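You operate a simulated robot arm through the tools that you are given. There is no shell and no other tool. Be economical: measure what you need, move in short steps, check, and stop when the job is done.

You are at the controls of a simulated two-armed robot. One attempt, no reset.

Task
Take the yellow filter on the top of the pressing bench and put it away on the low shelf of the service bench. Open the table drawer, fetch the core from the top of the pressing bench and set it in the inside of the table drawer, then shut the drawer. The order is free.
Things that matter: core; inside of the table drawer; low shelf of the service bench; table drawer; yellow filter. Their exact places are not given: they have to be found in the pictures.

The check looks at the end state, three seconds after you hand in, the way a careful person would. Anything else that was tipped, shoved, dropped, spilled or broken makes it a failure.

Robot
Two 6-joint arms with fingered hands on one trunk, on a base that drives. Base frame: it is fixed to the floor where the robot stands at the start and does not move with it; the origin is under the middle of the robot, x ahead of it, y to its left, z up; the surface under the hand at the start is at about z = 800. Readings come in mm, rad, newtons and seconds.
The left shoulder is at the start at [50, 170, 985], the right one opposite. With the tool pointing down near the work surface each hand reaches from about 520 to 780 mm from the robot's upright axis, wherever it stands, measured 20 degrees to its own side. Places, roughly: inside of the table drawer [-3500, -800, 700]; low shelf of the service bench [-4400, -5800, 200]; table drawer [-3400, -800, 700]. Payload 3.5 kg a hand.
The TCP of each hand is the grasp point between the finger pads, 26 mm short of the fingertips. In the tool frame z runs along the fingers and y along their closing line. The gripper opens to 132 mm. The gripper's body begins 73 mm behind the TCP. The gripper is a hand of 3 fingers: y runs from the thumb to the fingers, the wrist lies at [0, 0, -234] in the tool frame, and closing takes about 1.5 s.
Orientation is told as [roll, pitch, yaw] about the base's x, y, z axes, in that order, counted from this pose: with the fingers straight down and closing along the base's y, the tool's x points along the base's -x, its y along +y and its z along -z.

Tools
- The arms move only by the tool arm_command. It takes "left_series", "right_series" or both (then of equal length, played together; a hand with none holds still); each is a list of rows, each an object of numbers (a shift or turn left out is 0, a gripper value left out holds the last): "x", "y", "z": the shift along the base's x, y, z in mm; "wx", "wy", "wz": the turn, a rotation vector about the base's x, y, z in rad. In form: [{"x": .., "y": .., "z": .., "wx": .., "wy": .., "wz": ..}, ...]. A call has 1 to 10 rows; each row is the pose to reach, as a shift and turn from the pose commanded when the call began. "left_hand" and "right_hand" are, for a hand that has rows, the finger opening in mm, from 0 to 132, set as the call begins (left out, the last holds). A row lasts 0.2 s, in which the tool goes at most 50 mm and 0.15 rad; a call with a longer step from one row to the next is refused whole, and so is a gripper value outside its range. A pose out of reach is approached as far as the arm can. The call stops where the force on the tool passes 40 N (or 10 N more than at its start, if that is more) or the arm is blocked; 0.2 s more then pass. Each finger travels about 108 mm/s and halts on what it meets, pressing with about 21 N; the grip force reading is that of the motor and also rises with nothing between the fingers. The clock runs only during rows and for 0.2 s after the last one: add rows that repeat a pose to give the fingers time. The reply holds the time, the measured pose of the TCP, the force on the tool along the base axes, the opening and the grip force, in the units named above and with some noise, with the torque about the TCP (base axes, N m) and any sound that the robot's microphone picked up, and new pictures: "pictures" is both (left out), scene, wrist or none (wrist: the cameras of the hands that moved).
- Cameras (640 x 400 px; columns grow to the right, rows downward): "scene" is now at [35.5, 39.3, 1582.7]; the picture's right is [0.35, -0.94, 0.00], its down [-0.61, -0.23, -0.75] and it looks along [0.71, 0.27, -0.66] (base axes); focal length 250 px, centre (320, 200). "left" rides on the left gripper at [-62, 3, -92] in its tool frame; the picture's right is [-0.05, -1.00, 0.00], its down [0.83, -0.04, -0.56] and it looks along [0.55, -0.03, 0.83] (tool axes); focal length 230 px, centre (320, 200). "right" rides on the right gripper at [62, 3, -92] in its tool frame; the picture's right is [-0.05, 1.00, 0.00], its down [-0.83, -0.04, -0.56] and it looks along [-0.55, -0.03, 0.83] (tool axes); focal length 230 px, centre (320, 200).
- lift_body(by): slides the trunk up (or, below 0, down) by that many mm; the arms and the scene camera ride with it, the base frame stays. It gives what a move gives, with no picture.
- drive_base(legs): drives the robot by 1 to 6 legs, each [ahead, left, turn to the left] in mm, mm and rad, along the robot's own axes; the way and the turn of a leg run together, so that a leg with both is an arc; at most 1500 mm and 3.142 rad a leg. The arms and the cameras ride along, it lands a little off, and it stops where it bumps. It gives what a move gives, and a new picture of the scene camera.
- preshape(shape, hand): the hand has 3 fingers and takes this shape, open, in about a second: jaw (thumb against the fingers, like two jaws); tri (thumb and two fingers); tip (a fingertip pinch); poke (one finger out to press); point (the index stretched); flat (the hand flat); cup (the hand cupped); fist (a fist). The gripper value then closes the fingers along that shape, each until it touches; the sizes above hold for jaw. It gives what a move gives, with no picture.
- aim_head(pan, tilt): turns the head with the scene camera to pan (to the left, within 1.501 rad either way) and tilt (down, from -0.506 to 1.204), counted from straight ahead of the robot. It gives what a move gives, and a new picture of the scene camera.
- point_at(camera, pixels): for up to 12 pixels [column, row] of the newest picture of that camera ("zoom" is the newest enlarged one), the place [x, y, z] in the base frame of the surface seen there, good to about 3 mm, but the place of the scene camera against the robot may be out by one fixed shift of up to 12 mm in any direction. The clock stands still meanwhile.
- enlarge(camera, box): a new picture of the part [left, top, right, bottom] of that camera's present view, enlarged. The clock stands still meanwhile.
- sign_off(): hands the job in; it is judged then, once.

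Go step by step. Measure first, check grasps and placings, and put right what went wrong. The budget is 110 turns and 260 pictures, counting those below and the enlarged ones. Unless the task says otherwise, let go and move clear before handing in, and close with one line.

The tools are called after ">>>" by a JSON object that holds its "name" and its "arguments". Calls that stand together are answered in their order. arm_command: Moves the arms, as the interface text tells. Its arguments: {"type":"object","properties":{"left_series":{"type":"array"},"left_hand":{"type":"number"},"right_series":{"type":"array"},"right_hand":{"type":"number"},"pictures":{"type":"string","enum":["both","scene","wrist","none"]}},"required":[]} The other tools are called the same way: lift_body (by) slides the trunk up or down; preshape (shape, hand) gives the hand a shape; drive_base (legs) drives the base; aim_head (pan, tilt) turns the head that bears the scene camera; point_at (camera, pixels) gives the place of the surface under pixels of a picture; enlarge (camera, box) takes an enlarged picture of a part of a camera's view; sign_off () hands the job in.

At the start:

```text
t: 0.0
left_ee_pos: [430.2, 416.6, 1093.1]
left_tool_rot: [0.002, -0.001, 0.0]
left_wrist_force: [-0.8, 1.0, -1.1]
left_wrist_torque: [0.02, 0.01, -0.01]
left_gripper_width: 131.7
left_gripper_force: 0.0
left_shape: jaw
right_ee_pos: [614.2, 16.9, 1035.3]
right_tool_rot: [0.0, 0.001, 0.001]
right_wrist_force: [-0.6, 0.8, 0.2]
right_wrist_torque: [-0.03, 0.06, -0.01]
right_gripper_width: 131.8
right_gripper_force: 0.1
right_shape: jaw
trunk travel left (down, up): [-600.0, 110.0]
robot x, y, heading: [-0.9, -1.1, -0.003]
head pan, tilt: [0.36, 0.717]
```

scene: 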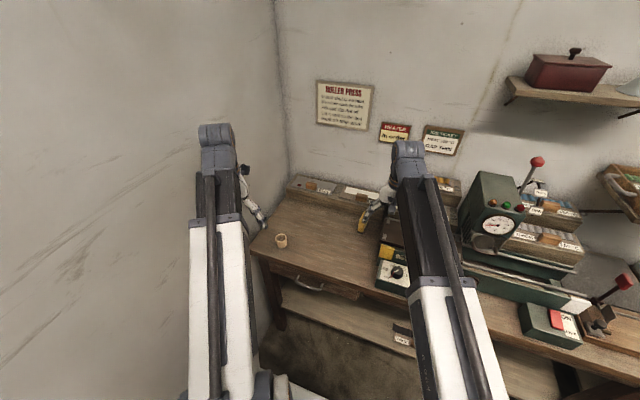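
right: 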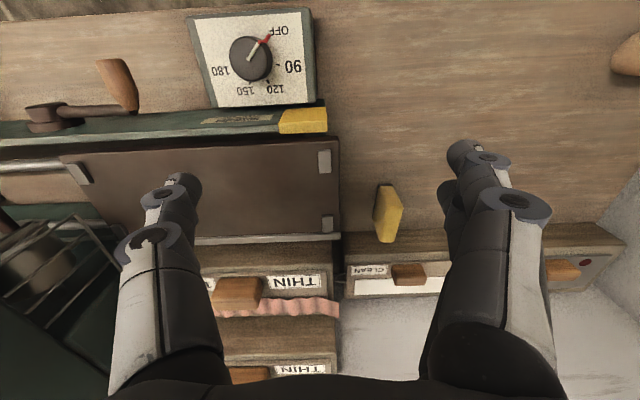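
left: 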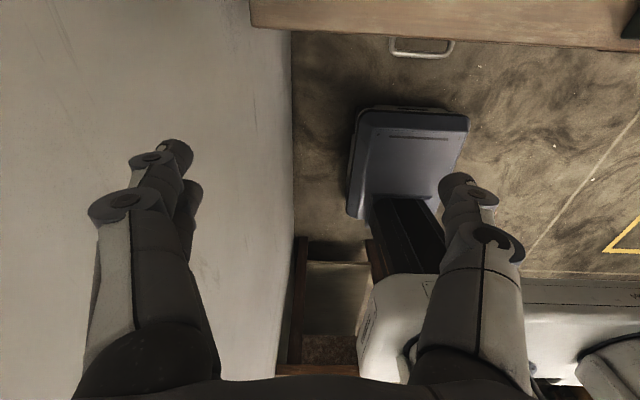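

The right wrist view shows a yellow block at (388,212) and the scene shows a small tan object at (281,240). I'll enlarge both and measure.

>>> {"name": "enlarge", "arguments": {"camera": "scene", "box": [240, 160, 400, 260]}}

>>> {"name": "point_at", "arguments": {"camera": "scene", "pixels": [[281, 240], [281, 250], [362, 222], [300, 215], [340, 250], [310, 285], [400, 270], [355, 190]]}}

>>> {"name": "point_at", "arguments": {"camera": "right", "pixels": [[388, 212], [380, 200], [385, 240], [400, 220], [626, 55], [540, 150], [470, 50], [388, 188]]}}

>>> {"name": "enlarge", "arguments": {"camera": "right", "box": [340, 160, 440, 260]}}

```text
4.00 times, centred on (320, 210) of scene
```

zoom: 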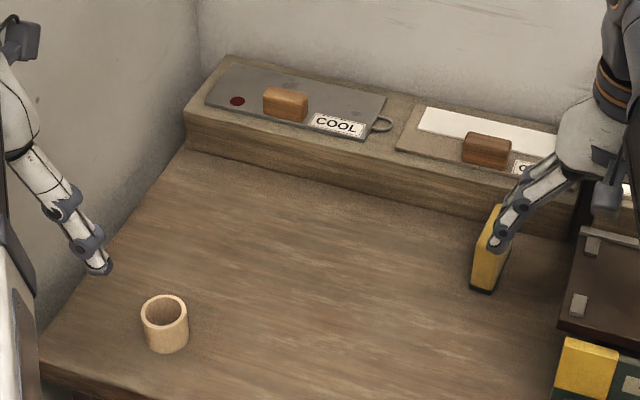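

```text
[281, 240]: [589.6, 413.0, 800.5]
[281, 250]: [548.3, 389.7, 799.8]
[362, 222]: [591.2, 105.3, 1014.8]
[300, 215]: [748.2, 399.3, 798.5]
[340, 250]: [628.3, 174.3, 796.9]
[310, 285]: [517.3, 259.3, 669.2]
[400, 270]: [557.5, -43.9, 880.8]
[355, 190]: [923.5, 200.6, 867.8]
```

```text
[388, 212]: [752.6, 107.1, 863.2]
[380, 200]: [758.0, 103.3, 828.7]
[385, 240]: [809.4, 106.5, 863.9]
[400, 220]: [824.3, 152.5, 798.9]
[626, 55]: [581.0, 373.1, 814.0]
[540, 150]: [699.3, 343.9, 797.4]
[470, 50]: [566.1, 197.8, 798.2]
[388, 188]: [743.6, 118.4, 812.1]
```

```text
4.00 times, centred on (390, 210) of right
```

zoom: 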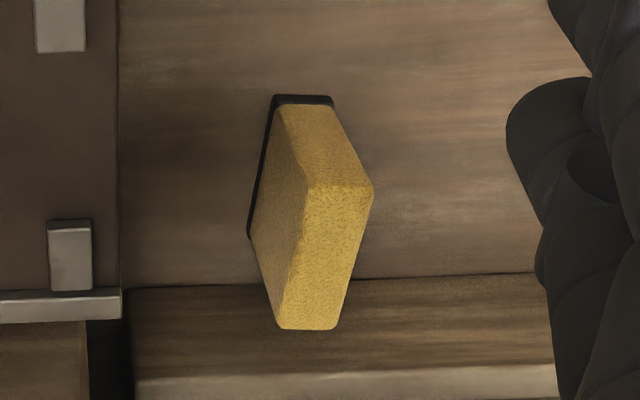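

The tan ring (core) is near [565,388,800+] and the yellow filter stands near [750,110]. Measuring both more precisely.

>>> {"name": "point_at", "arguments": {"camera": "zoom", "pixels": [[315, 190], [368, 190], [285, 322], [335, 322], [300, 102], [285, 120], [330, 120], [255, 230], [275, 100], [310, 250], [250, 180]]}}

>>> {"name": "enlarge", "arguments": {"camera": "scene", "box": [260, 220, 308, 250]}}

```text
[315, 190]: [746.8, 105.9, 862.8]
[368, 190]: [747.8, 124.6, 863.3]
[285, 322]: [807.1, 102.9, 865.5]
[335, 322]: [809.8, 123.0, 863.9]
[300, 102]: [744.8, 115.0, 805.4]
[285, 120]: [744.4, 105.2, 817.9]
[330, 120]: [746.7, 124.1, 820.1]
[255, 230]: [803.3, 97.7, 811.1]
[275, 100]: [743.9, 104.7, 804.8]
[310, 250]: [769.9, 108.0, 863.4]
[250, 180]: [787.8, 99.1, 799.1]
```

```text
13.33 times, centred on (284, 235) of scene
```

zoom: 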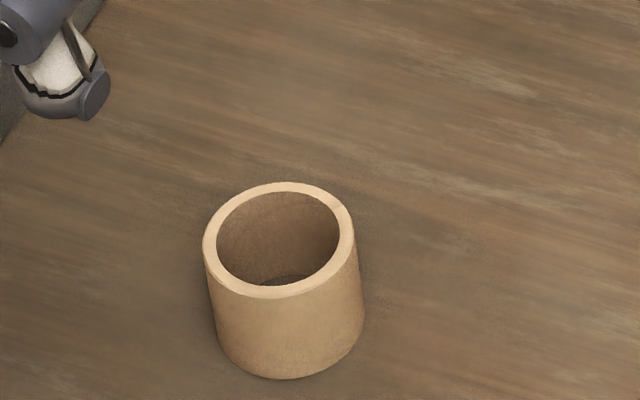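

>>> {"name": "point_at", "arguments": {"camera": "zoom", "pixels": [[280, 188], [210, 240], [347, 235], [280, 292], [285, 374], [280, 283], [216, 335], [360, 330]]}}

>>> {"name": "point_at", "arguments": {"camera": "left", "pixels": [[400, 160], [360, 120], [460, 120], [420, 50], [400, 20], [300, 100], [330, 300], [400, 320]]}}

>>> {"name": "point_at", "arguments": {"camera": "right", "pixels": [[335, 200], [330, 160], [320, 240], [310, 110], [350, 265], [300, 185]]}}

```text
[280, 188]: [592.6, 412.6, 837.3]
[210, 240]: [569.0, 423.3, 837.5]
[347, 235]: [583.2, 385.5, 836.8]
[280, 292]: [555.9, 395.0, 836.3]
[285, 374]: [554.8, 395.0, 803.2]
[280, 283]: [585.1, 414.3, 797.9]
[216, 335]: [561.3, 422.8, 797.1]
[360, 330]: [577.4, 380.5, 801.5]
```

```text
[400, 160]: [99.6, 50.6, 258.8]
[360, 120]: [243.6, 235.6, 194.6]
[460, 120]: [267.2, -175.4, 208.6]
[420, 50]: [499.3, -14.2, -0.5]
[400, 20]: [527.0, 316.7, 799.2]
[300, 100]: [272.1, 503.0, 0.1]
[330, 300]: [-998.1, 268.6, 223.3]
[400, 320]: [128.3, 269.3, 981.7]
```

```text
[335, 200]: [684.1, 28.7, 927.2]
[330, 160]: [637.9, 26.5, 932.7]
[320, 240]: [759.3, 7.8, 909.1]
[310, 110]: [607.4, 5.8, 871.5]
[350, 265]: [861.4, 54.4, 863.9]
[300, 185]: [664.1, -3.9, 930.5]
```

Core: centre ≈(575,404), Ø42, top z 837. Filter: x 745–810, y 103–124, top z 864. I'll first shift the right hand to the filter's lane and drive 100 mm forward (base front 245–270, bench edge 510).

>>> {"name": "arm_command", "arguments": {"right_series": [{"y": 45, "z": 10}, {"y": 90, "z": 20}, {"y": 98, "z": 20}], "right_hand": 90, "pictures": "none"}}

>>> {"name": "drive_base", "arguments": {"legs": [[100, 0, 0]]}}

```text
t: 0.8
left_ee_pos: [429.8, 417.4, 1092.9]
left_tool_rot: [0.001, 0.0, -0.001]
left_wrist_force: [-0.1, 1.4, 0.1]
left_wrist_torque: [0.01, -0.01, -0.03]
left_gripper_width: 132.0
left_gripper_force: 0.1
left_shape: jaw
right_ee_pos: [613.4, 116.4, 1055.2]
right_tool_rot: [0.001, -0.001, 0.001]
right_wrist_force: [-0.1, -0.2, 0.3]
right_wrist_torque: [-0.02, 0.01, -0.02]
right_gripper_width: 90.3
right_gripper_force: 0.0
right_shape: jaw
trunk travel left (down, up): [-600.0, 110.0]
robot x, y, heading: [1.4, 1.3, 0.001]
head pan, tilt: [0.36, 0.717]
```

```text
t: 1.9
left_ee_pos: [531.4, 418.1, 1091.8]
left_tool_rot: [-0.001, 0.002, 0.001]
left_wrist_force: [0.5, 0.8, -0.1]
left_wrist_torque: [0.03, 0.01, 0.04]
left_gripper_width: 131.9
left_gripper_force: 0.0
left_shape: jaw
right_ee_pos: [715.0, 116.4, 1055.7]
right_tool_rot: [0.0, 0.002, -0.001]
right_wrist_force: [0.2, 0.3, -0.4]
right_wrist_torque: [-0.01, 0.02, 0.03]
right_gripper_width: 90.3
right_gripper_force: 0.0
right_shape: jaw
trunk travel left (down, up): [-600.0, 110.0]
robot x, y, heading: [101.7, -2.8, 0.003]
head pan, tilt: [0.36, 0.717]
```

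scene: 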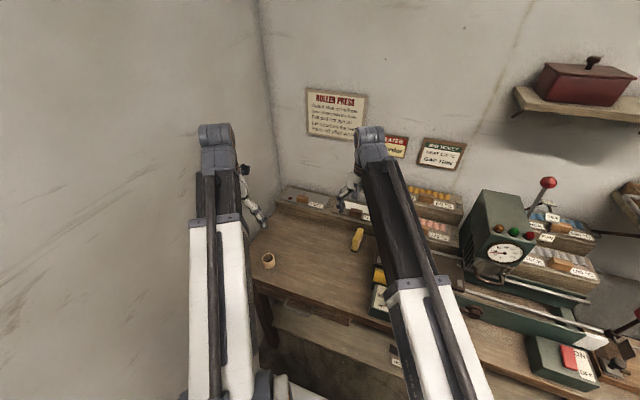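

Now both hands over their targets for a close look.

>>> {"name": "arm_command", "arguments": {"left_series": [{"x": 22, "y": -7, "z": -40}, {"x": 44, "y": -14, "z": -85}, {"x": 44, "y": -14, "z": -130}], "right_series": [{"x": 35, "z": -30}, {"x": 62, "y": -2, "z": -60}, {"x": 62, "y": -2, "z": -95}], "left_hand": 80, "right_hand": 80, "pictures": "wrist"}}

```text
refused: row 2 steps farther than a row can; nothing moved
```

>>> {"name": "arm_command", "arguments": {"left_series": [{"x": 22, "y": -7, "z": -40}, {"x": 44, "y": -14, "z": -80}, {"x": 44, "y": -14, "z": -105}, {"x": 44, "y": -14, "z": -130}], "right_series": [{"x": 30, "z": -30}, {"x": 62, "y": -2, "z": -60}, {"x": 62, "y": -2, "z": -95}, {"x": 62, "y": -2, "z": -95}], "left_hand": 80, "right_hand": 80, "pictures": "wrist"}}

```text
t: 3.0
left_ee_pos: [575.4, 402.2, 960.2]
left_tool_rot: [-0.001, 0.001, -0.001]
left_wrist_force: [-0.3, -0.3, -0.2]
left_wrist_torque: [0.02, -0.03, -0.04]
left_gripper_width: 80.6
left_gripper_force: 0.1
left_shape: jaw
right_ee_pos: [776.0, 113.7, 959.3]
right_tool_rot: [0.0, 0.001, 0.001]
right_wrist_force: [-0.5, 0.1, -0.2]
right_wrist_torque: [0.02, 0.02, -0.01]
right_gripper_width: 80.5
right_gripper_force: 0.2
right_shape: jaw
trunk travel left (down, up): [-600.0, 110.0]
robot x, y, heading: [100.4, 0.7, -0.0]
head pan, tilt: [0.36, 0.717]
```

right: 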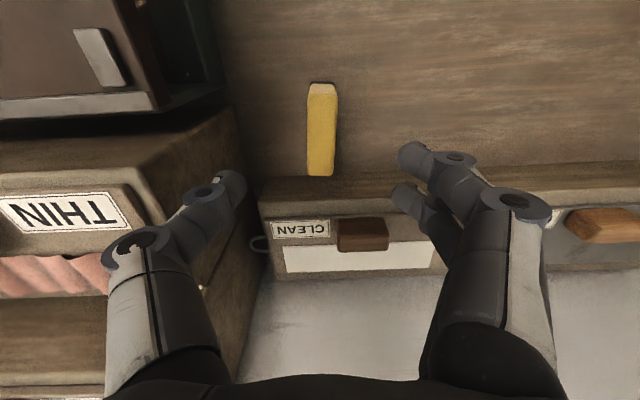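
left: 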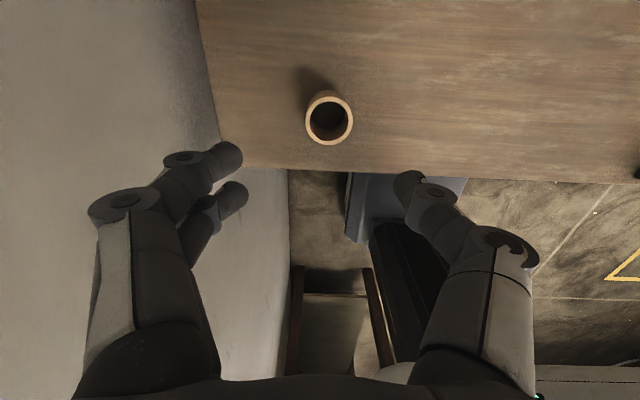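

>>> {"name": "point_at", "arguments": {"camera": "right", "pixels": [[322, 90], [310, 170], [332, 170], [321, 170], [337, 100], [309, 100], [235, 120], [262, 190], [240, 270], [325, 180], [195, 60]]}}

>>> {"name": "point_at", "arguments": {"camera": "left", "pixels": [[328, 94], [308, 120], [350, 120], [329, 142], [311, 103], [346, 137], [200, 60]]}}

```text
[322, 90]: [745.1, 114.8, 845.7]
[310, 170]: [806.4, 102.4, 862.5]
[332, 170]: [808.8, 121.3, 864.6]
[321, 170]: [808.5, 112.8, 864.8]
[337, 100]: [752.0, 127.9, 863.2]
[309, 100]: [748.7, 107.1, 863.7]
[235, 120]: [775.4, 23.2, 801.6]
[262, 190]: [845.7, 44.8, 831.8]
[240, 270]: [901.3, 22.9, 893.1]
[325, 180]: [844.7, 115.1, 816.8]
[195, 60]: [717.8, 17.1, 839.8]
```

```text
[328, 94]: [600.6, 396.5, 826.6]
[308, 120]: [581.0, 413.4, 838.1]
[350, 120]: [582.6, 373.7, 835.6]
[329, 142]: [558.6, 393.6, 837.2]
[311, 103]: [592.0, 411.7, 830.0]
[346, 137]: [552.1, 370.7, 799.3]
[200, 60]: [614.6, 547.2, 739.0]
```

Wrist views give core centre (580,393.5) and filter centre (778,114.5) with yaw ≈ -0.09. Descending both and closing.

>>> {"name": "arm_command", "arguments": {"left_series": [{"x": 4.6, "y": -8.7, "z": -30}, {"x": 4.6, "y": -8.7, "z": -65}, {"x": 4.6, "y": -8.7, "z": -100}, {"x": 4.6, "y": -8.7, "z": -120}, {"x": 4.6, "y": -8.7, "z": -128}], "right_series": [{"x": 2, "y": 1, "z": -30, "wz": -0.09}, {"x": 2, "y": 1, "z": -65, "wz": -0.09}, {"x": 2, "y": 1, "z": -100, "wz": -0.09}, {"x": 2, "y": 1, "z": -120, "wz": -0.09}, {"x": 2, "y": 1, "z": -126, "wz": -0.09}], "pictures": "wrist"}}

```text
t: 4.2
left_ee_pos: [578.8, 394.5, 833.9]
left_tool_rot: [-0.001, 0.002, 0.001]
left_wrist_force: [0.3, -0.4, 0.8]
left_wrist_torque: [0.01, -0.03, -0.01]
left_gripper_width: 80.4
left_gripper_force: 0.1
left_shape: jaw
right_ee_pos: [778.3, 113.7, 835.4]
right_tool_rot: [0.001, -0.001, -0.089]
right_wrist_force: [-0.2, -0.5, -0.9]
right_wrist_torque: [0.01, 0.01, 0.02]
right_gripper_width: 80.4
right_gripper_force: 0.0
right_shape: jaw
trunk travel left (down, up): [-600.0, 110.0]
robot x, y, heading: [100.0, 1.6, -0.006]
head pan, tilt: [0.36, 0.717]
```

right: 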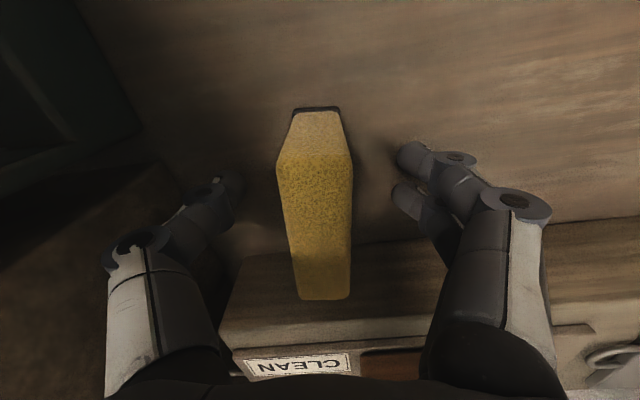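
left: 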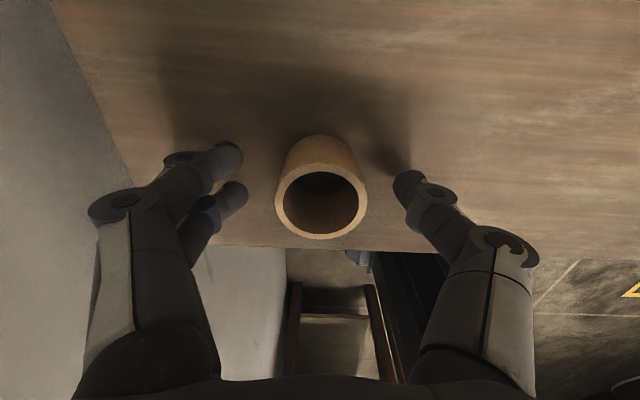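

Both are centred between the fingers; closing both.

>>> {"name": "arm_command", "arguments": {"left_series": [{}, {}, {}, {}, {}, {}, {}, {}], "right_series": [{}, {}, {}, {}, {}, {}, {}, {}], "left_hand": 34, "right_hand": 10, "pictures": "wrist"}}

```text
t: 6.0
left_ee_pos: [579.9, 396.3, 833.6]
left_tool_rot: [0.001, 0.001, 0.001]
left_wrist_force: [-0.5, -0.2, -0.4]
left_wrist_torque: [-0.03, 0.01, 0.03]
left_gripper_width: 35.6
left_gripper_force: 21.5
left_shape: jaw
right_ee_pos: [779.3, 114.3, 833.9]
right_tool_rot: [0.001, 0.0, -0.088]
right_wrist_force: [-0.2, 0.1, 0.2]
right_wrist_torque: [0.02, 0.0, 0.0]
right_gripper_width: 18.5
right_gripper_force: 21.1
right_shape: jaw
trunk travel left (down, up): [-600.0, 110.0]
robot x, y, heading: [100.1, 1.9, 0.0]
head pan, tilt: [0.36, 0.717]
```

right: 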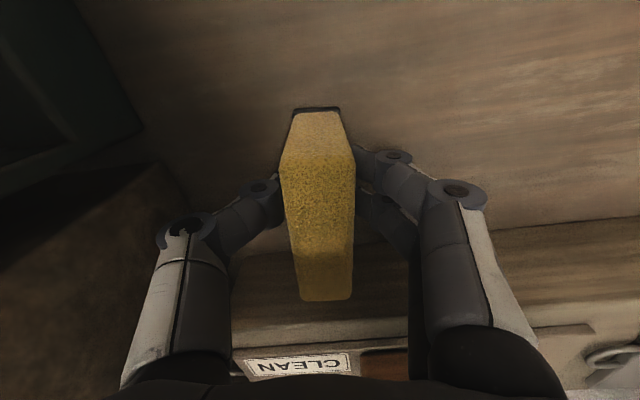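
left: 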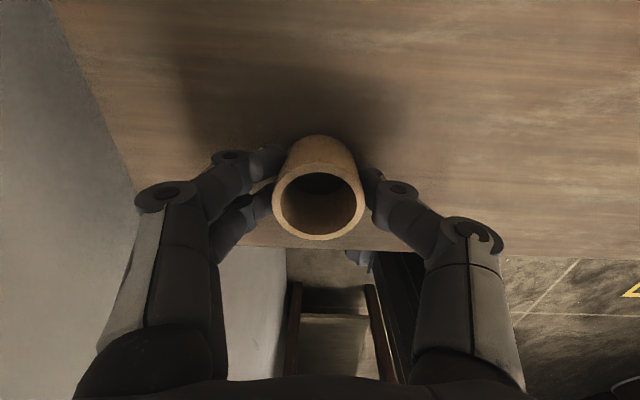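

Grips read 35.6 mm / 18.5 mm at 21 N. Lifting both straight up.

>>> {"name": "arm_command", "arguments": {"left_series": [{"z": 15}, {"z": 40}, {"z": 80}, {"z": 120}, {"z": 150}, {"z": 180}], "right_series": [{"z": 15}, {"z": 40}, {"z": 80}, {"z": 120}, {"z": 160}, {"z": 200}], "left_hand": 20, "right_hand": 5, "pictures": "both"}}

```text
t: 7.3
left_ee_pos: [578.4, 394.3, 1012.8]
left_tool_rot: [0.0, -0.002, 0.0]
left_wrist_force: [-0.1, -0.4, -0.5]
left_wrist_torque: [0.03, -0.03, 0.03]
left_gripper_width: 35.5
left_gripper_force: 21.0
left_shape: jaw
right_ee_pos: [770.1, 110.8, 1032.8]
right_tool_rot: [0.001, -0.001, -0.088]
right_wrist_force: [0.1, 0.4, 0.0]
right_wrist_torque: [0.0, -0.02, 0.02]
right_gripper_width: 18.3
right_gripper_force: 21.5
right_shape: jaw
right hand out of reach, approached as far as the arm can: row 6
trunk travel left (down, up): [-600.0, 110.0]
robot x, y, heading: [103.6, -0.1, 0.003]
head pan, tilt: [0.36, 0.717]
```

scene: 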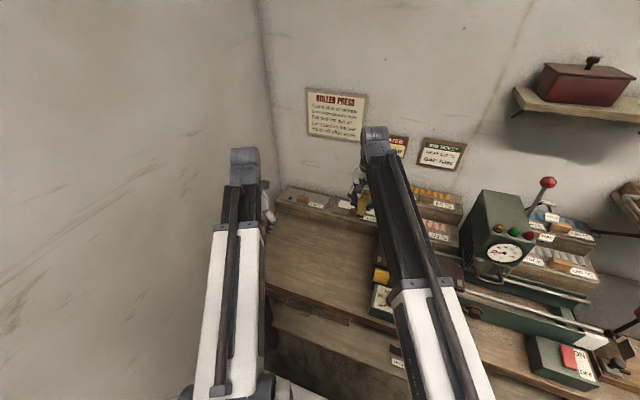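
right: 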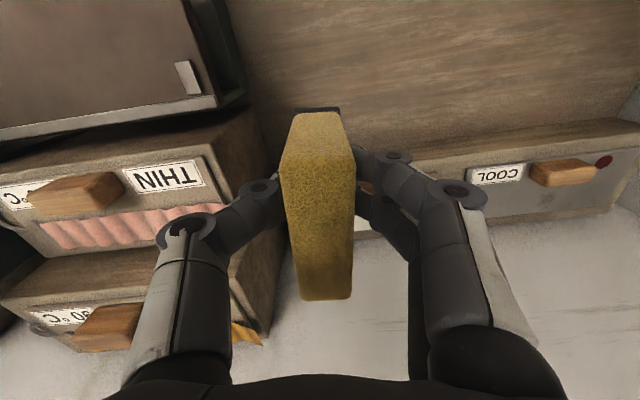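
left: 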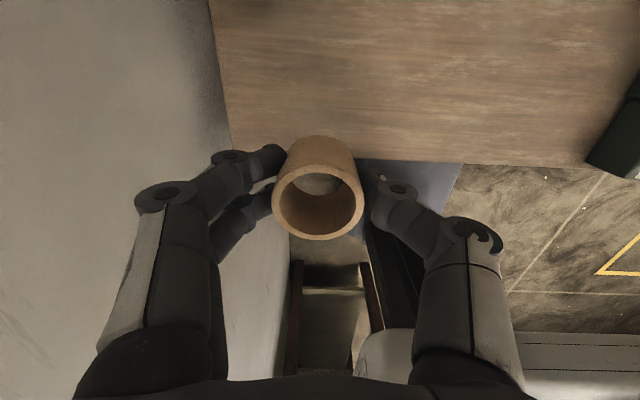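

Both objects are held. I'll look to both sides before driving backward.

>>> {"name": "aim_head", "arguments": {"pan": 1.5, "tilt": 0.6}}

>>> {"name": "aim_head", "arguments": {"pan": -1.5, "tilt": 0.45}}

```text
t: 8.7
left_ee_pos: [577.9, 395.7, 1012.8]
left_tool_rot: [-0.001, 0.0, -0.001]
left_wrist_force: [-0.1, 0.3, -0.8]
left_wrist_torque: [-0.02, -0.03, 0.02]
left_gripper_width: 35.4
left_gripper_force: 20.8
left_shape: jaw
right_ee_pos: [768.8, 111.7, 1033.1]
right_tool_rot: [0.002, -0.001, -0.087]
right_wrist_force: [-0.2, 0.4, 0.6]
right_wrist_torque: [0.01, 0.0, -0.02]
right_gripper_width: 18.5
right_gripper_force: 20.4
right_shape: jaw
trunk travel left (down, up): [-600.0, 110.0]
robot x, y, heading: [105.4, 1.2, 0.002]
head pan, tilt: [1.499, 0.6]
```

scene: 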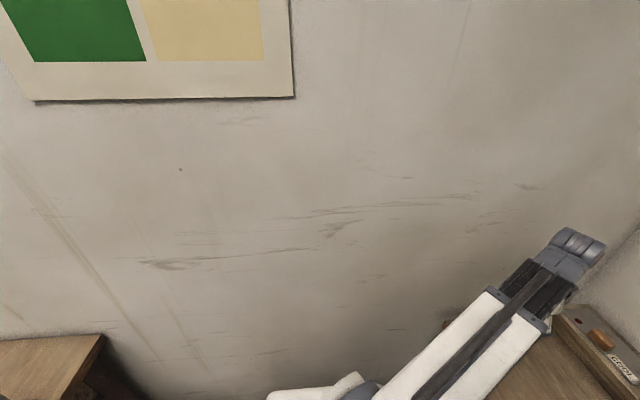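

```text
t: 11.3
left_ee_pos: [579.2, 394.3, 1013.3]
left_tool_rot: [0.001, 0.001, -0.001]
left_wrist_force: [-0.3, -0.3, -0.4]
left_wrist_torque: [-0.01, 0.01, 0.0]
left_gripper_width: 35.5
left_gripper_force: 21.3
left_shape: jaw
right_ee_pos: [769.8, 110.7, 1033.1]
right_tool_rot: [0.001, -0.003, -0.088]
right_wrist_force: [-0.2, -0.1, 0.7]
right_wrist_torque: [0.0, -0.05, -0.02]
right_gripper_width: 18.5
right_gripper_force: 20.7
right_shape: jaw
trunk travel left (down, up): [-600.0, 110.0]
robot x, y, heading: [101.7, -5.0, -0.001]
head pan, tilt: [-1.499, 0.45]
```

scene: 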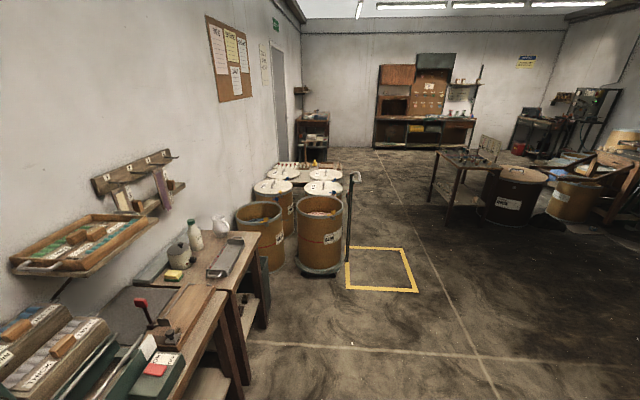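

Another yellow block is visible at (173,275). I should check it.

>>> {"name": "enlarge", "arguments": {"camera": "scene", "box": [120, 200, 280, 300]}}

>>> {"name": "point_at", "arguments": {"camera": "scene", "pixels": [[173, 274], [240, 280], [230, 375], [320, 265], [350, 180], [440, 190], [415, 130], [480, 165], [515, 195], [575, 205], [640, 170], [340, 370]]}}

>>> {"name": "enlarge", "arguments": {"camera": "scene", "box": [360, 40, 520, 140]}}

```text
4.00 times, centred on (200, 250) of scene
```

zoom: 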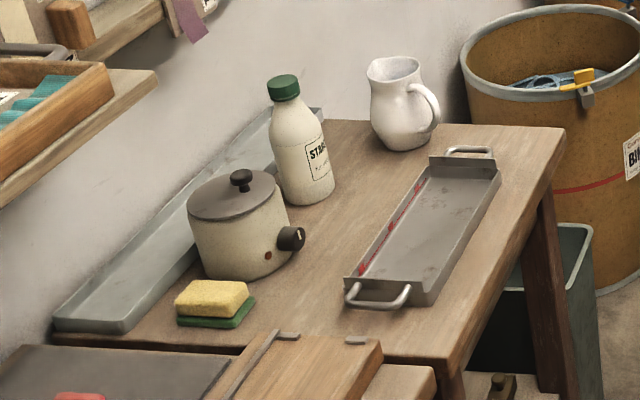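

```text
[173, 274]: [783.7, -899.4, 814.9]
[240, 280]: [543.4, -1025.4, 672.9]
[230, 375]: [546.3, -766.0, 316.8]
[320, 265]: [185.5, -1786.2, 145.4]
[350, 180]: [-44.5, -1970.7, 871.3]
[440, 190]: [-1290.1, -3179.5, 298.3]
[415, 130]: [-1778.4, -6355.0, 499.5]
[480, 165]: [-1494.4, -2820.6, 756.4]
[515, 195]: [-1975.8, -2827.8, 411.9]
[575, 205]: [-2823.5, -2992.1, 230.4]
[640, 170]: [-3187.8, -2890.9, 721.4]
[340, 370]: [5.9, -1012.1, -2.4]
```

```text
4.00 times, centred on (440, 90) of scene
```

zoom: 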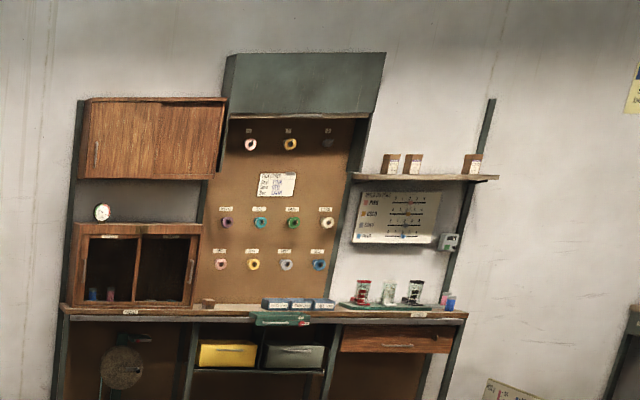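

That one is a sponge on a neighbouring table, so the slab I hold is the filter. I'll back off 300 mm and look toward the rear-left side.

>>> {"name": "drive_base", "arguments": {"legs": [[-300, 0, 0]]}}

>>> {"name": "aim_head", "arguments": {"pan": 1.5, "tilt": 0.9}}

```text
t: 13.4
left_ee_pos: [276.1, 393.2, 1013.9]
left_tool_rot: [-0.001, 0.001, 0.0]
left_wrist_force: [0.3, -0.4, -0.1]
left_wrist_torque: [0.01, -0.02, 0.02]
left_gripper_width: 35.4
left_gripper_force: 21.2
left_shape: jaw
right_ee_pos: [467.0, 109.4, 1033.9]
right_tool_rot: [0.001, -0.004, -0.091]
right_wrist_force: [-0.2, 0.1, -0.3]
right_wrist_torque: [0.01, -0.03, 0.01]
right_gripper_width: 18.3
right_gripper_force: 20.7
right_shape: jaw
trunk travel left (down, up): [-600.0, 110.0]
robot x, y, heading: [-200.8, 2.4, -0.001]
head pan, tilt: [-1.499, 0.45]
```

scene: 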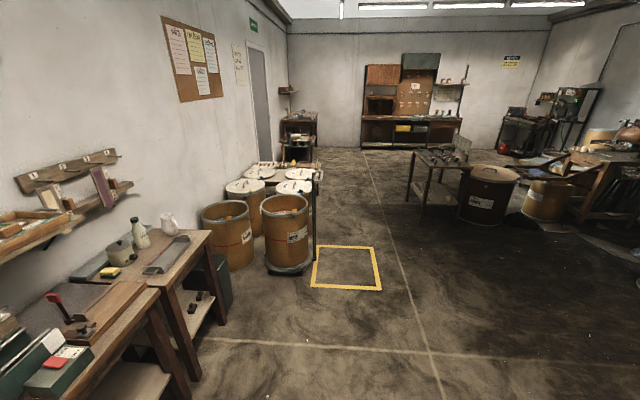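

```text
t: 16.0
left_ee_pos: [275.9, 394.1, 1013.0]
left_tool_rot: [-0.001, -0.002, 0.0]
left_wrist_force: [0.2, -0.1, -1.2]
left_wrist_torque: [-0.05, 0.02, -0.04]
left_gripper_width: 35.1
left_gripper_force: 20.9
left_shape: jaw
right_ee_pos: [467.7, 109.8, 1032.7]
right_tool_rot: [0.003, -0.003, -0.091]
right_wrist_force: [0.4, 0.4, -0.7]
right_wrist_torque: [0.01, 0.02, 0.01]
right_gripper_width: 18.7
right_gripper_force: 21.4
right_shape: jaw
trunk travel left (down, up): [-600.0, 110.0]
robot x, y, heading: [-201.5, -2.4, -0.001]
head pan, tilt: [1.499, 0.901]
```

scene: 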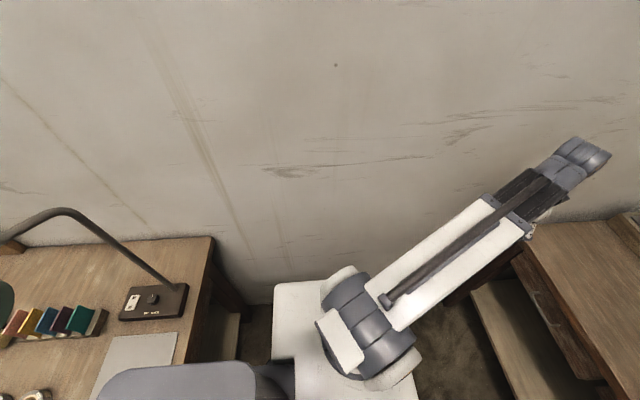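

A table lies close at rear-left; measuring its edge before turning.

>>> {"name": "point_at", "arguments": {"camera": "scene", "pixels": [[212, 240], [180, 365], [85, 395], [212, 345], [110, 345], [130, 345], [5, 395], [600, 380], [300, 360]]}}

>>> {"name": "aim_head", "arguments": {"pan": -0.8, "tilt": 0.5}}

```text
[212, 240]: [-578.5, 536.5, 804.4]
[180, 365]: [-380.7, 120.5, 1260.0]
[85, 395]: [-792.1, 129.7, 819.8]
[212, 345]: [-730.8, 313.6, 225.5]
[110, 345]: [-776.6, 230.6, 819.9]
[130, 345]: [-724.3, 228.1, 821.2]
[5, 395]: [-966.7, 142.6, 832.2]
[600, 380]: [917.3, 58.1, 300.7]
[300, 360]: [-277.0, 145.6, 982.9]
```

```text
t: 18.1
left_ee_pos: [276.8, 392.9, 1014.0]
left_tool_rot: [-0.001, 0.0, 0.0]
left_wrist_force: [-0.1, 0.5, 0.6]
left_wrist_torque: [0.01, 0.01, 0.02]
left_gripper_width: 35.3
left_gripper_force: 21.6
left_shape: jaw
right_ee_pos: [467.1, 110.9, 1033.1]
right_tool_rot: [0.002, -0.002, -0.091]
right_wrist_force: [-0.5, -0.5, -0.4]
right_wrist_torque: [-0.02, 0.01, 0.01]
right_gripper_width: 18.6
right_gripper_force: 21.5
right_shape: jaw
trunk travel left (down, up): [-600.0, 110.0]
robot x, y, heading: [-202.9, 1.8, 0.002]
head pan, tilt: [-0.799, 0.499]
```

scene: 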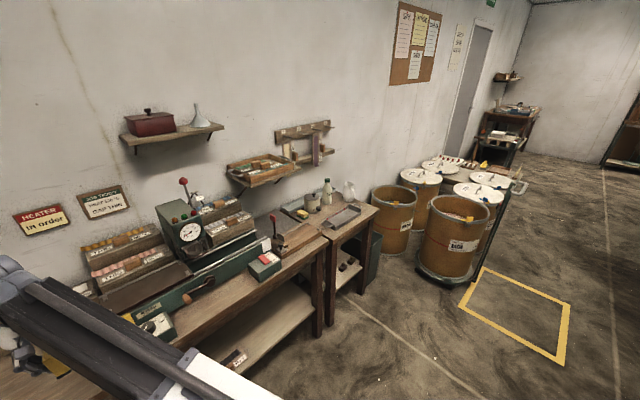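

The rear-left table's edge is x≈-580, so turning here is tight. I'll tuck the right hand, slide right 600 mm, then turn right 90°.

>>> {"name": "arm_command", "arguments": {"right_series": [{"x": -40, "y": -20}, {"x": -80, "y": -45}, {"x": -110, "y": -80}], "pictures": "none"}}

>>> {"name": "drive_base", "arguments": {"legs": [[-50, -600, 0], [0, 0, -1.571]]}}

>>> {"name": "aim_head", "arguments": {"pan": -1.2, "tilt": 0.35}}

>>> {"name": "aim_head", "arguments": {"pan": -0.3, "tilt": 0.4}}

```text
t: 18.9
left_ee_pos: [276.8, 394.5, 1012.9]
left_tool_rot: [0.001, 0.0, 0.002]
left_wrist_force: [-0.1, 0.0, -0.1]
left_wrist_torque: [0.05, -0.04, -0.02]
left_gripper_width: 35.2
left_gripper_force: 21.2
left_shape: jaw
right_ee_pos: [357.3, 30.1, 1033.6]
right_tool_rot: [0.001, -0.003, -0.091]
right_wrist_force: [-0.8, -0.3, -0.1]
right_wrist_torque: [-0.01, -0.02, 0.01]
right_gripper_width: 18.2
right_gripper_force: 20.8
right_shape: jaw
trunk travel left (down, up): [-600.0, 110.0]
robot x, y, heading: [-199.6, -0.3, -0.005]
head pan, tilt: [-0.799, 0.499]
```

```text
t: 26.1
left_ee_pos: [148.0, -1074.1, 1013.2]
left_tool_rot: [0.0, 0.0, -1.564]
left_wrist_force: [-0.5, -0.4, 0.1]
left_wrist_torque: [0.02, -0.01, 0.01]
left_gripper_width: 35.1
left_gripper_force: 21.1
left_shape: jaw
right_ee_pos: [-216.7, -1159.2, 1032.9]
right_tool_rot: [0.002, -0.001, -1.654]
right_wrist_force: [-0.3, 0.1, -0.1]
right_wrist_torque: [-0.03, -0.03, -0.02]
right_gripper_width: 18.2
right_gripper_force: 21.0
right_shape: jaw
trunk travel left (down, up): [-600.0, 110.0]
robot x, y, heading: [-251.4, -598.3, -1.566]
head pan, tilt: [-0.799, 0.499]
```

scene: 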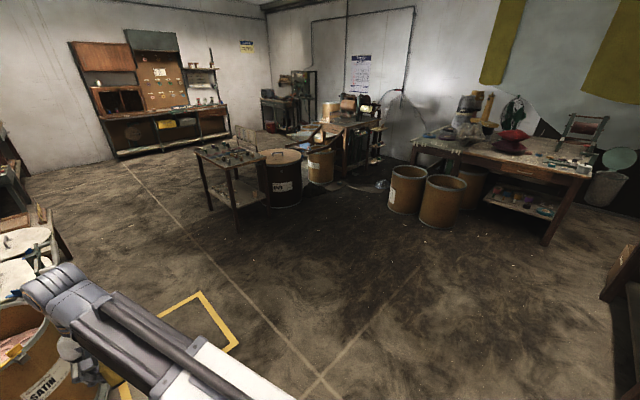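

```text
t: 27.0
left_ee_pos: [147.3, -1074.1, 1011.5]
left_tool_rot: [0.0, 0.001, -1.564]
left_wrist_force: [-0.5, 0.4, -0.7]
left_wrist_torque: [-0.01, 0.0, -0.01]
left_gripper_width: 34.8
left_gripper_force: 20.5
left_shape: jaw
right_ee_pos: [-215.5, -1158.1, 1033.5]
right_tool_rot: [0.001, -0.003, -1.653]
right_wrist_force: [0.5, 0.1, -0.4]
right_wrist_torque: [0.02, -0.02, -0.04]
right_gripper_width: 18.4
right_gripper_force: 20.8
right_shape: jaw
trunk travel left (down, up): [-600.0, 110.0]
robot x, y, heading: [-250.0, -595.3, -1.562]
head pan, tilt: [-1.201, 0.351]
```

scene: 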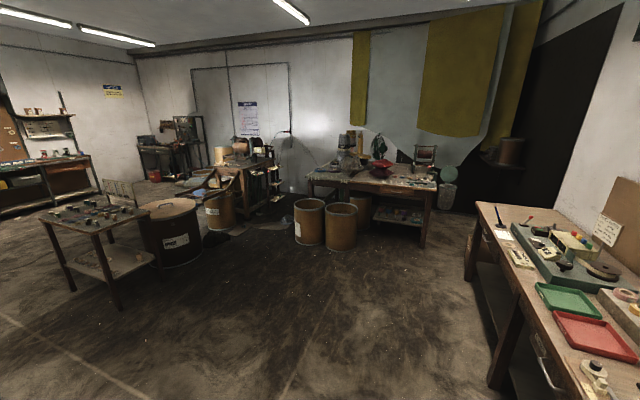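

```text
t: 28.2
left_ee_pos: [146.8, -1074.7, 1012.5]
left_tool_rot: [-0.002, -0.001, -1.565]
left_wrist_force: [-0.5, 0.1, 0.0]
left_wrist_torque: [0.0, 0.0, 0.0]
left_gripper_width: 35.0
left_gripper_force: 20.7
left_shape: jaw
right_ee_pos: [-215.2, -1157.8, 1032.9]
right_tool_rot: [0.002, -0.002, -1.653]
right_wrist_force: [0.8, 0.4, -0.3]
right_wrist_torque: [-0.02, 0.02, 0.01]
right_gripper_width: 18.3
right_gripper_force: 21.2
right_shape: jaw
trunk travel left (down, up): [-600.0, 110.0]
robot x, y, heading: [-245.9, -599.3, -1.567]
head pan, tilt: [-0.3, 0.4]
```

scene: 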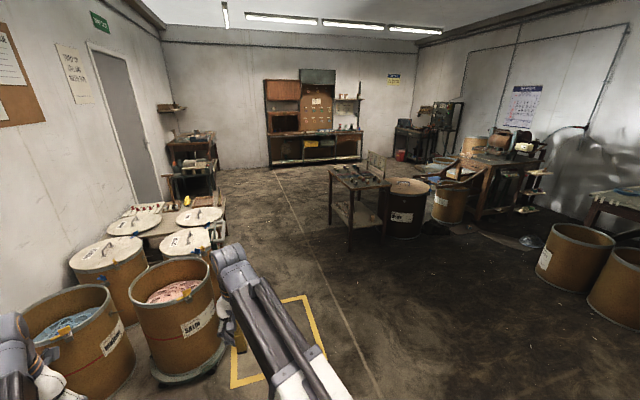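

Surveying the layout: the table with a drawer near (385,185) in the previous view, and the likely service bench around (425,135). Measuring positions.

>>> {"name": "point_at", "arguments": {"camera": "scene", "pixels": [[415, 145], [400, 158], [450, 155], [345, 240], [385, 235], [405, 235], [440, 215], [480, 220], [355, 160], [510, 200], [570, 285], [430, 110]]}}

>>> {"name": "enlarge", "arguments": {"camera": "scene", "box": [380, 80, 540, 180]}}

>>> {"name": "aim_head", "arguments": {"pan": -1.35, "tilt": 0.3}}

```text
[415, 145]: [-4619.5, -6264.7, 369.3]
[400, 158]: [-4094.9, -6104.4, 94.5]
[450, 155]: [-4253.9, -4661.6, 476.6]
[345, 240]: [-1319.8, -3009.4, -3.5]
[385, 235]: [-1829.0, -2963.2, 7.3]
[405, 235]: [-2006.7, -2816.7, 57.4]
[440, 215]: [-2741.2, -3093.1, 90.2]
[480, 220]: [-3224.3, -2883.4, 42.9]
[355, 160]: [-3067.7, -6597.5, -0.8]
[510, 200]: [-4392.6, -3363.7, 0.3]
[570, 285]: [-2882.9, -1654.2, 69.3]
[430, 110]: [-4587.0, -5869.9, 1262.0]
```

```text
4.00 times, centred on (460, 130) of scene
```

zoom: 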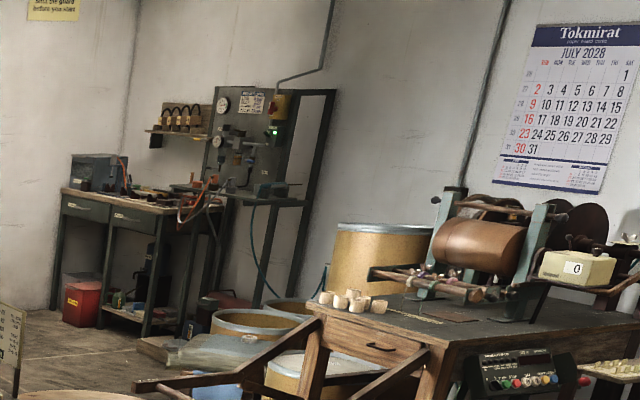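

```text
t: 29.5
left_ee_pos: [147.6, -1074.7, 1013.0]
left_tool_rot: [0.001, 0.0, -1.565]
left_wrist_force: [0.0, 0.5, -0.2]
left_wrist_torque: [0.0, 0.01, 0.01]
left_gripper_width: 34.8
left_gripper_force: 21.0
left_shape: jaw
right_ee_pos: [-215.5, -1159.6, 1033.1]
right_tool_rot: [0.002, -0.001, -1.654]
right_wrist_force: [0.4, -0.2, -0.2]
right_wrist_torque: [-0.03, 0.01, 0.01]
right_gripper_width: 18.2
right_gripper_force: 20.8
right_shape: jaw
trunk travel left (down, up): [-600.0, 110.0]
robot x, y, heading: [-250.0, -599.7, -1.564]
head pan, tilt: [-1.349, 0.3]
```

scene: 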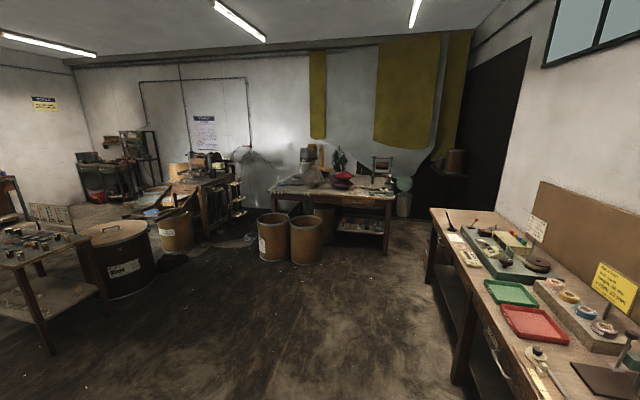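

>>> {"name": "enlarge", "arguments": {"camera": "scene", "box": [250, 140, 430, 252]}}

>>> {"name": "point_at", "arguments": {"camera": "zoom", "pixels": [[80, 170], [505, 205], [405, 190], [405, 215], [340, 195], [480, 380], [100, 380], [250, 400], [330, 300], [490, 150], [150, 200]]}}

```text
3.56 times, centred on (340, 196) of scene
```

zoom: 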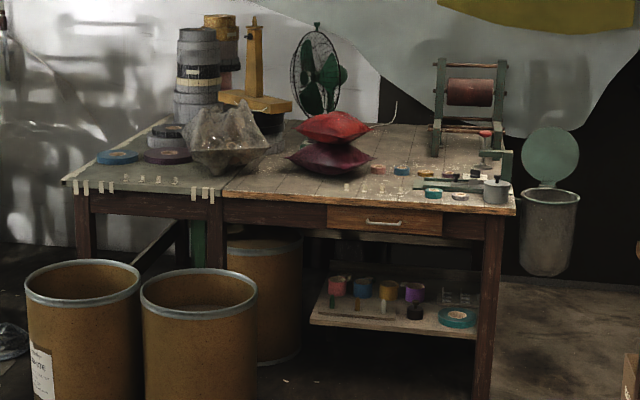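

```text
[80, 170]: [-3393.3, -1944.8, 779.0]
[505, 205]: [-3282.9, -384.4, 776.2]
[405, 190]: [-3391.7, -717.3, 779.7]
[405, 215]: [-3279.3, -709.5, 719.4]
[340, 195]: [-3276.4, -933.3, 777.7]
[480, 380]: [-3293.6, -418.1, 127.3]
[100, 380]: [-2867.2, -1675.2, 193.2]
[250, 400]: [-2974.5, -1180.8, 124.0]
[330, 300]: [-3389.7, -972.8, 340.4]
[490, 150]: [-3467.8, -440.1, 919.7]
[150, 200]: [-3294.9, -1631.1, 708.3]
```

Drawer front is at x≈-3280, y≈-790, facing +x. The service bench sits near (-4600,-6260). I'll go first to the service bench: slide to x≈-650, then drive down the corridor.

>>> {"name": "drive_base", "arguments": {"legs": [[0, -420, 0], [1300, 0, 0]]}}

>>> {"name": "aim_head", "arguments": {"pan": 0.0, "tilt": 0.5}}

```text
t: 38.2
left_ee_pos: [-259.7, -2377.5, 1013.1]
left_tool_rot: [0.0, 0.0, -1.559]
left_wrist_force: [-1.0, -1.5, -0.1]
left_wrist_torque: [0.0, -0.02, -0.02]
left_gripper_width: 34.8
left_gripper_force: 21.3
left_shape: jaw
right_ee_pos: [-621.8, -2464.1, 1031.8]
right_tool_rot: [0.002, -0.003, -1.649]
right_wrist_force: [-0.4, 1.2, -0.1]
right_wrist_torque: [0.03, -0.01, 0.03]
right_gripper_width: 18.3
right_gripper_force: 20.6
right_shape: jaw
trunk travel left (down, up): [-600.0, 110.0]
robot x, y, heading: [-657.3, -1905.5, -1.56]
head pan, tilt: [-1.349, 0.3]
```

scene: 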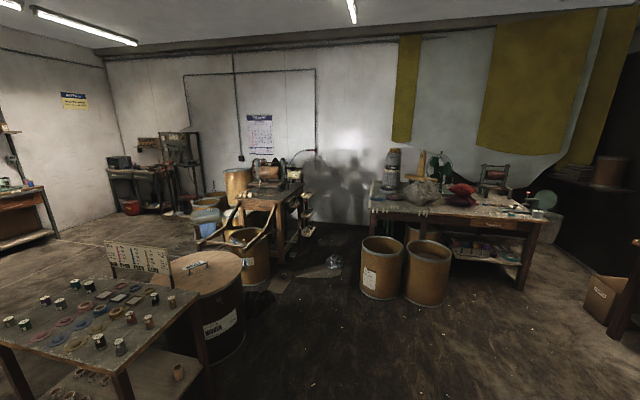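

```text
t: 39.7
left_ee_pos: [-259.2, -2376.6, 1013.2]
left_tool_rot: [-0.001, 0.001, -1.557]
left_wrist_force: [0.5, 0.2, -0.5]
left_wrist_torque: [0.0, 0.01, 0.02]
left_gripper_width: 35.0
left_gripper_force: 20.8
left_shape: jaw
right_ee_pos: [-621.7, -2462.9, 1032.6]
right_tool_rot: [0.003, -0.001, -1.649]
right_wrist_force: [-0.1, 1.0, -0.2]
right_wrist_torque: [0.03, -0.01, -0.03]
right_gripper_width: 18.4
right_gripper_force: 21.4
right_shape: jaw
trunk travel left (down, up): [-600.0, 110.0]
robot x, y, heading: [-659.9, -1908.0, -1.559]
head pan, tilt: [0.0, 0.499]
```

scene: 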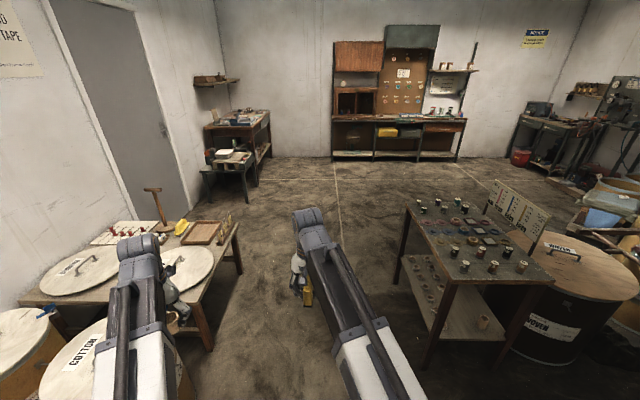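

>>> {"name": "point_at", "arguments": {"camera": "scene", "pixels": [[405, 210], [420, 235], [428, 360], [237, 228], [152, 190], [213, 340], [200, 305], [245, 270], [400, 280], [470, 160], [225, 170]]}}

```text
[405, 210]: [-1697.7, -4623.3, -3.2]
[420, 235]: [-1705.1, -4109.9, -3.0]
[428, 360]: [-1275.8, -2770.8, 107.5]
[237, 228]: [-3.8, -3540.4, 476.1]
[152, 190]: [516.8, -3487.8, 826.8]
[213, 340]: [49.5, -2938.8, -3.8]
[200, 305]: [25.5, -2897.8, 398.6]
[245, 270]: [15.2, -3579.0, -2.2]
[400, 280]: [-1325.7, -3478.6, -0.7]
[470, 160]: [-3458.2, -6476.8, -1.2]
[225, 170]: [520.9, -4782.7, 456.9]
```

Corridor is clear (left edge x≈0, cart x≈-1275). Continuing to y≈-4500.

>>> {"name": "drive_base", "arguments": {"legs": [[1500, 0, -0.01], [1100, 0, 0]]}}

>>> {"name": "aim_head", "arguments": {"pan": -0.9, "tilt": 0.35}}

```text
t: 52.4
left_ee_pos: [-270.6, -4991.7, 1013.2]
left_tool_rot: [0.0, 0.0, -1.58]
left_wrist_force: [-0.1, 0.1, -0.2]
left_wrist_torque: [0.0, -0.03, 0.0]
left_gripper_width: 35.3
left_gripper_force: 21.7
left_shape: jaw
right_ee_pos: [-634.4, -5068.7, 1033.3]
right_tool_rot: [0.002, -0.002, -1.67]
right_wrist_force: [0.0, -0.8, 0.0]
right_wrist_torque: [-0.02, -0.01, -0.01]
right_gripper_width: 18.2
right_gripper_force: 21.1
right_shape: jaw
trunk travel left (down, up): [-600.0, 110.0]
robot x, y, heading: [-658.4, -4507.4, -1.578]
head pan, tilt: [0.0, 0.499]
```

scene: 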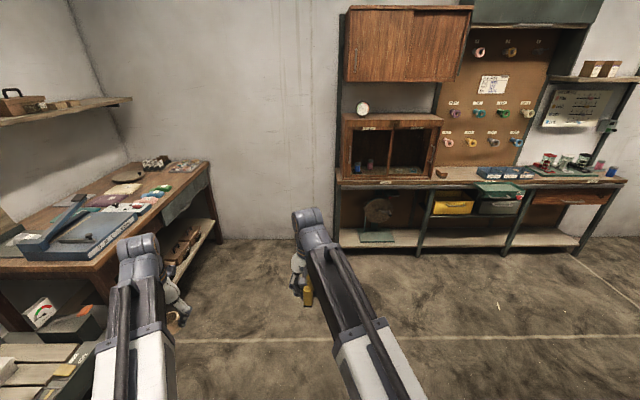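

```text
t: 53.6
left_ee_pos: [-270.7, -4990.3, 1013.1]
left_tool_rot: [0.0, -0.001, -1.582]
left_wrist_force: [0.4, -0.5, 0.6]
left_wrist_torque: [0.03, -0.01, 0.02]
left_gripper_width: 35.1
left_gripper_force: 20.5
left_shape: jaw
right_ee_pos: [-633.8, -5067.5, 1033.3]
right_tool_rot: [0.001, -0.002, -1.672]
right_wrist_force: [0.7, -0.1, -0.3]
right_wrist_torque: [-0.02, -0.02, 0.02]
right_gripper_width: 18.3
right_gripper_force: 21.1
right_shape: jaw
trunk travel left (down, up): [-600.0, 110.0]
robot x, y, heading: [-661.6, -4509.3, -1.576]
head pan, tilt: [-0.901, 0.351]
```

scene: 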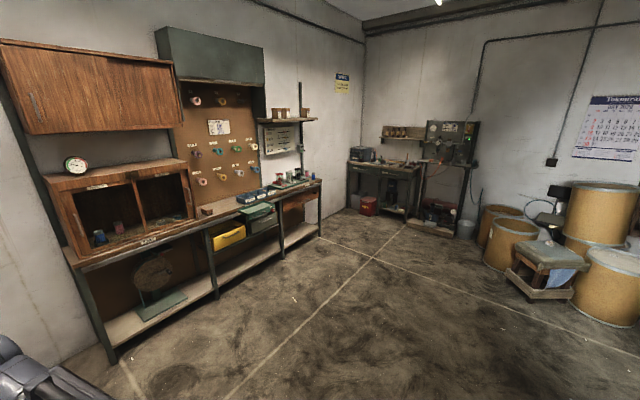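

Service bench is in the corner (around pixel (385,180)). Turn to face it and move diagonally to about (-2660,-5600).

>>> {"name": "drive_base", "arguments": {"legs": [[0, 0, -1.565], [1000, 1050, 0], [1000, 0, 0]]}}

>>> {"name": "aim_head", "arguments": {"pan": 0.1, "tilt": 0.5}}

```text
t: 69.4
left_ee_pos: [-3151.1, -5934.1, 1012.5]
left_tool_rot: [0.0, -0.001, 3.136]
left_wrist_force: [-0.6, 0.5, -0.6]
left_wrist_torque: [0.0, 0.0, 0.01]
left_gripper_width: 34.8
left_gripper_force: 21.0
left_shape: jaw
right_ee_pos: [-3231.6, -5568.8, 1031.8]
right_tool_rot: [0.0, -0.001, 3.048]
right_wrist_force: [-0.6, -0.3, -0.2]
right_wrist_torque: [0.02, 0.03, 0.0]
right_gripper_width: 18.4
right_gripper_force: 20.9
right_shape: jaw
trunk travel left (down, up): [-600.0, 110.0]
robot x, y, heading: [-2673.2, -5541.7, 3.136]
head pan, tilt: [-0.901, 0.351]
```

scene: 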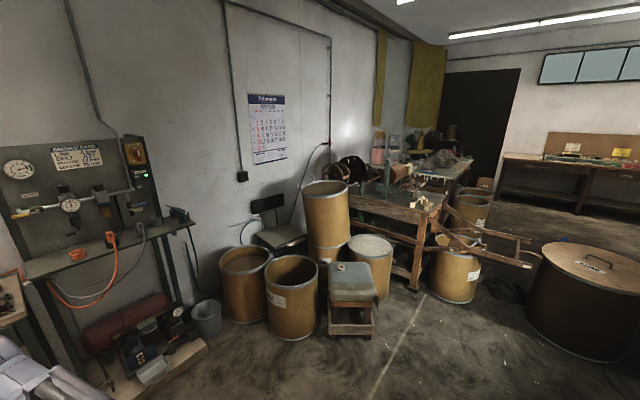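

```text
t: 70.7
left_ee_pos: [-3151.7, -5933.5, 1013.4]
left_tool_rot: [-0.001, 0.0, 3.136]
left_wrist_force: [-0.1, 0.2, -0.3]
left_wrist_torque: [-0.02, -0.03, 0.0]
left_gripper_width: 34.9
left_gripper_force: 20.7
left_shape: jaw
right_ee_pos: [-3232.6, -5569.7, 1032.4]
right_tool_rot: [0.0, -0.003, 3.048]
right_wrist_force: [-1.1, 0.1, -0.2]
right_wrist_torque: [0.02, -0.03, -0.01]
right_gripper_width: 18.4
right_gripper_force: 21.1
right_shape: jaw
trunk travel left (down, up): [-600.0, 110.0]
robot x, y, heading: [-2669.7, -5543.0, 3.134]
head pan, tilt: [0.099, 0.499]
```

scene: 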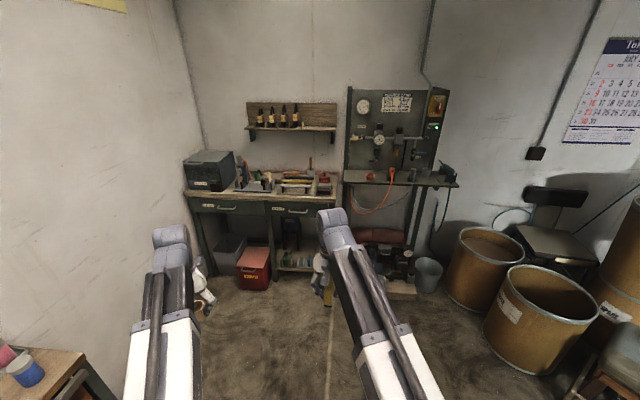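

>>> {"name": "enlarge", "arguments": {"camera": "scene", "box": [180, 170, 440, 330]}}

>>> {"name": "point_at", "arguments": {"camera": "scene", "pixels": [[295, 268], [285, 255], [310, 268], [400, 290], [405, 265], [260, 210], [190, 195], [338, 190], [255, 285], [380, 235], [300, 210], [430, 265]]}}

```text
2.46 times, centred on (310, 250) of scene
```

zoom: 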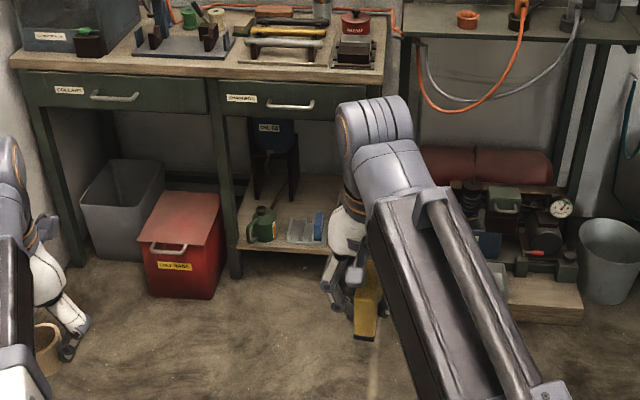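

```text
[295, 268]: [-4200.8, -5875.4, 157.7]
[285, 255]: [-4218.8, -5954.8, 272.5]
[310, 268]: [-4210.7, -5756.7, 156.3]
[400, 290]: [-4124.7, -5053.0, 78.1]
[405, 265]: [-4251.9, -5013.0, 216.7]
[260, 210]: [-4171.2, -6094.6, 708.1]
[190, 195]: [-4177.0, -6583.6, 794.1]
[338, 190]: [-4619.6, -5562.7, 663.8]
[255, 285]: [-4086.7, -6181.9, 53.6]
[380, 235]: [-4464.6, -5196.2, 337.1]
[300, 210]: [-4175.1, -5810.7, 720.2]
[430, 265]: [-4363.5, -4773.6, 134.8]
```

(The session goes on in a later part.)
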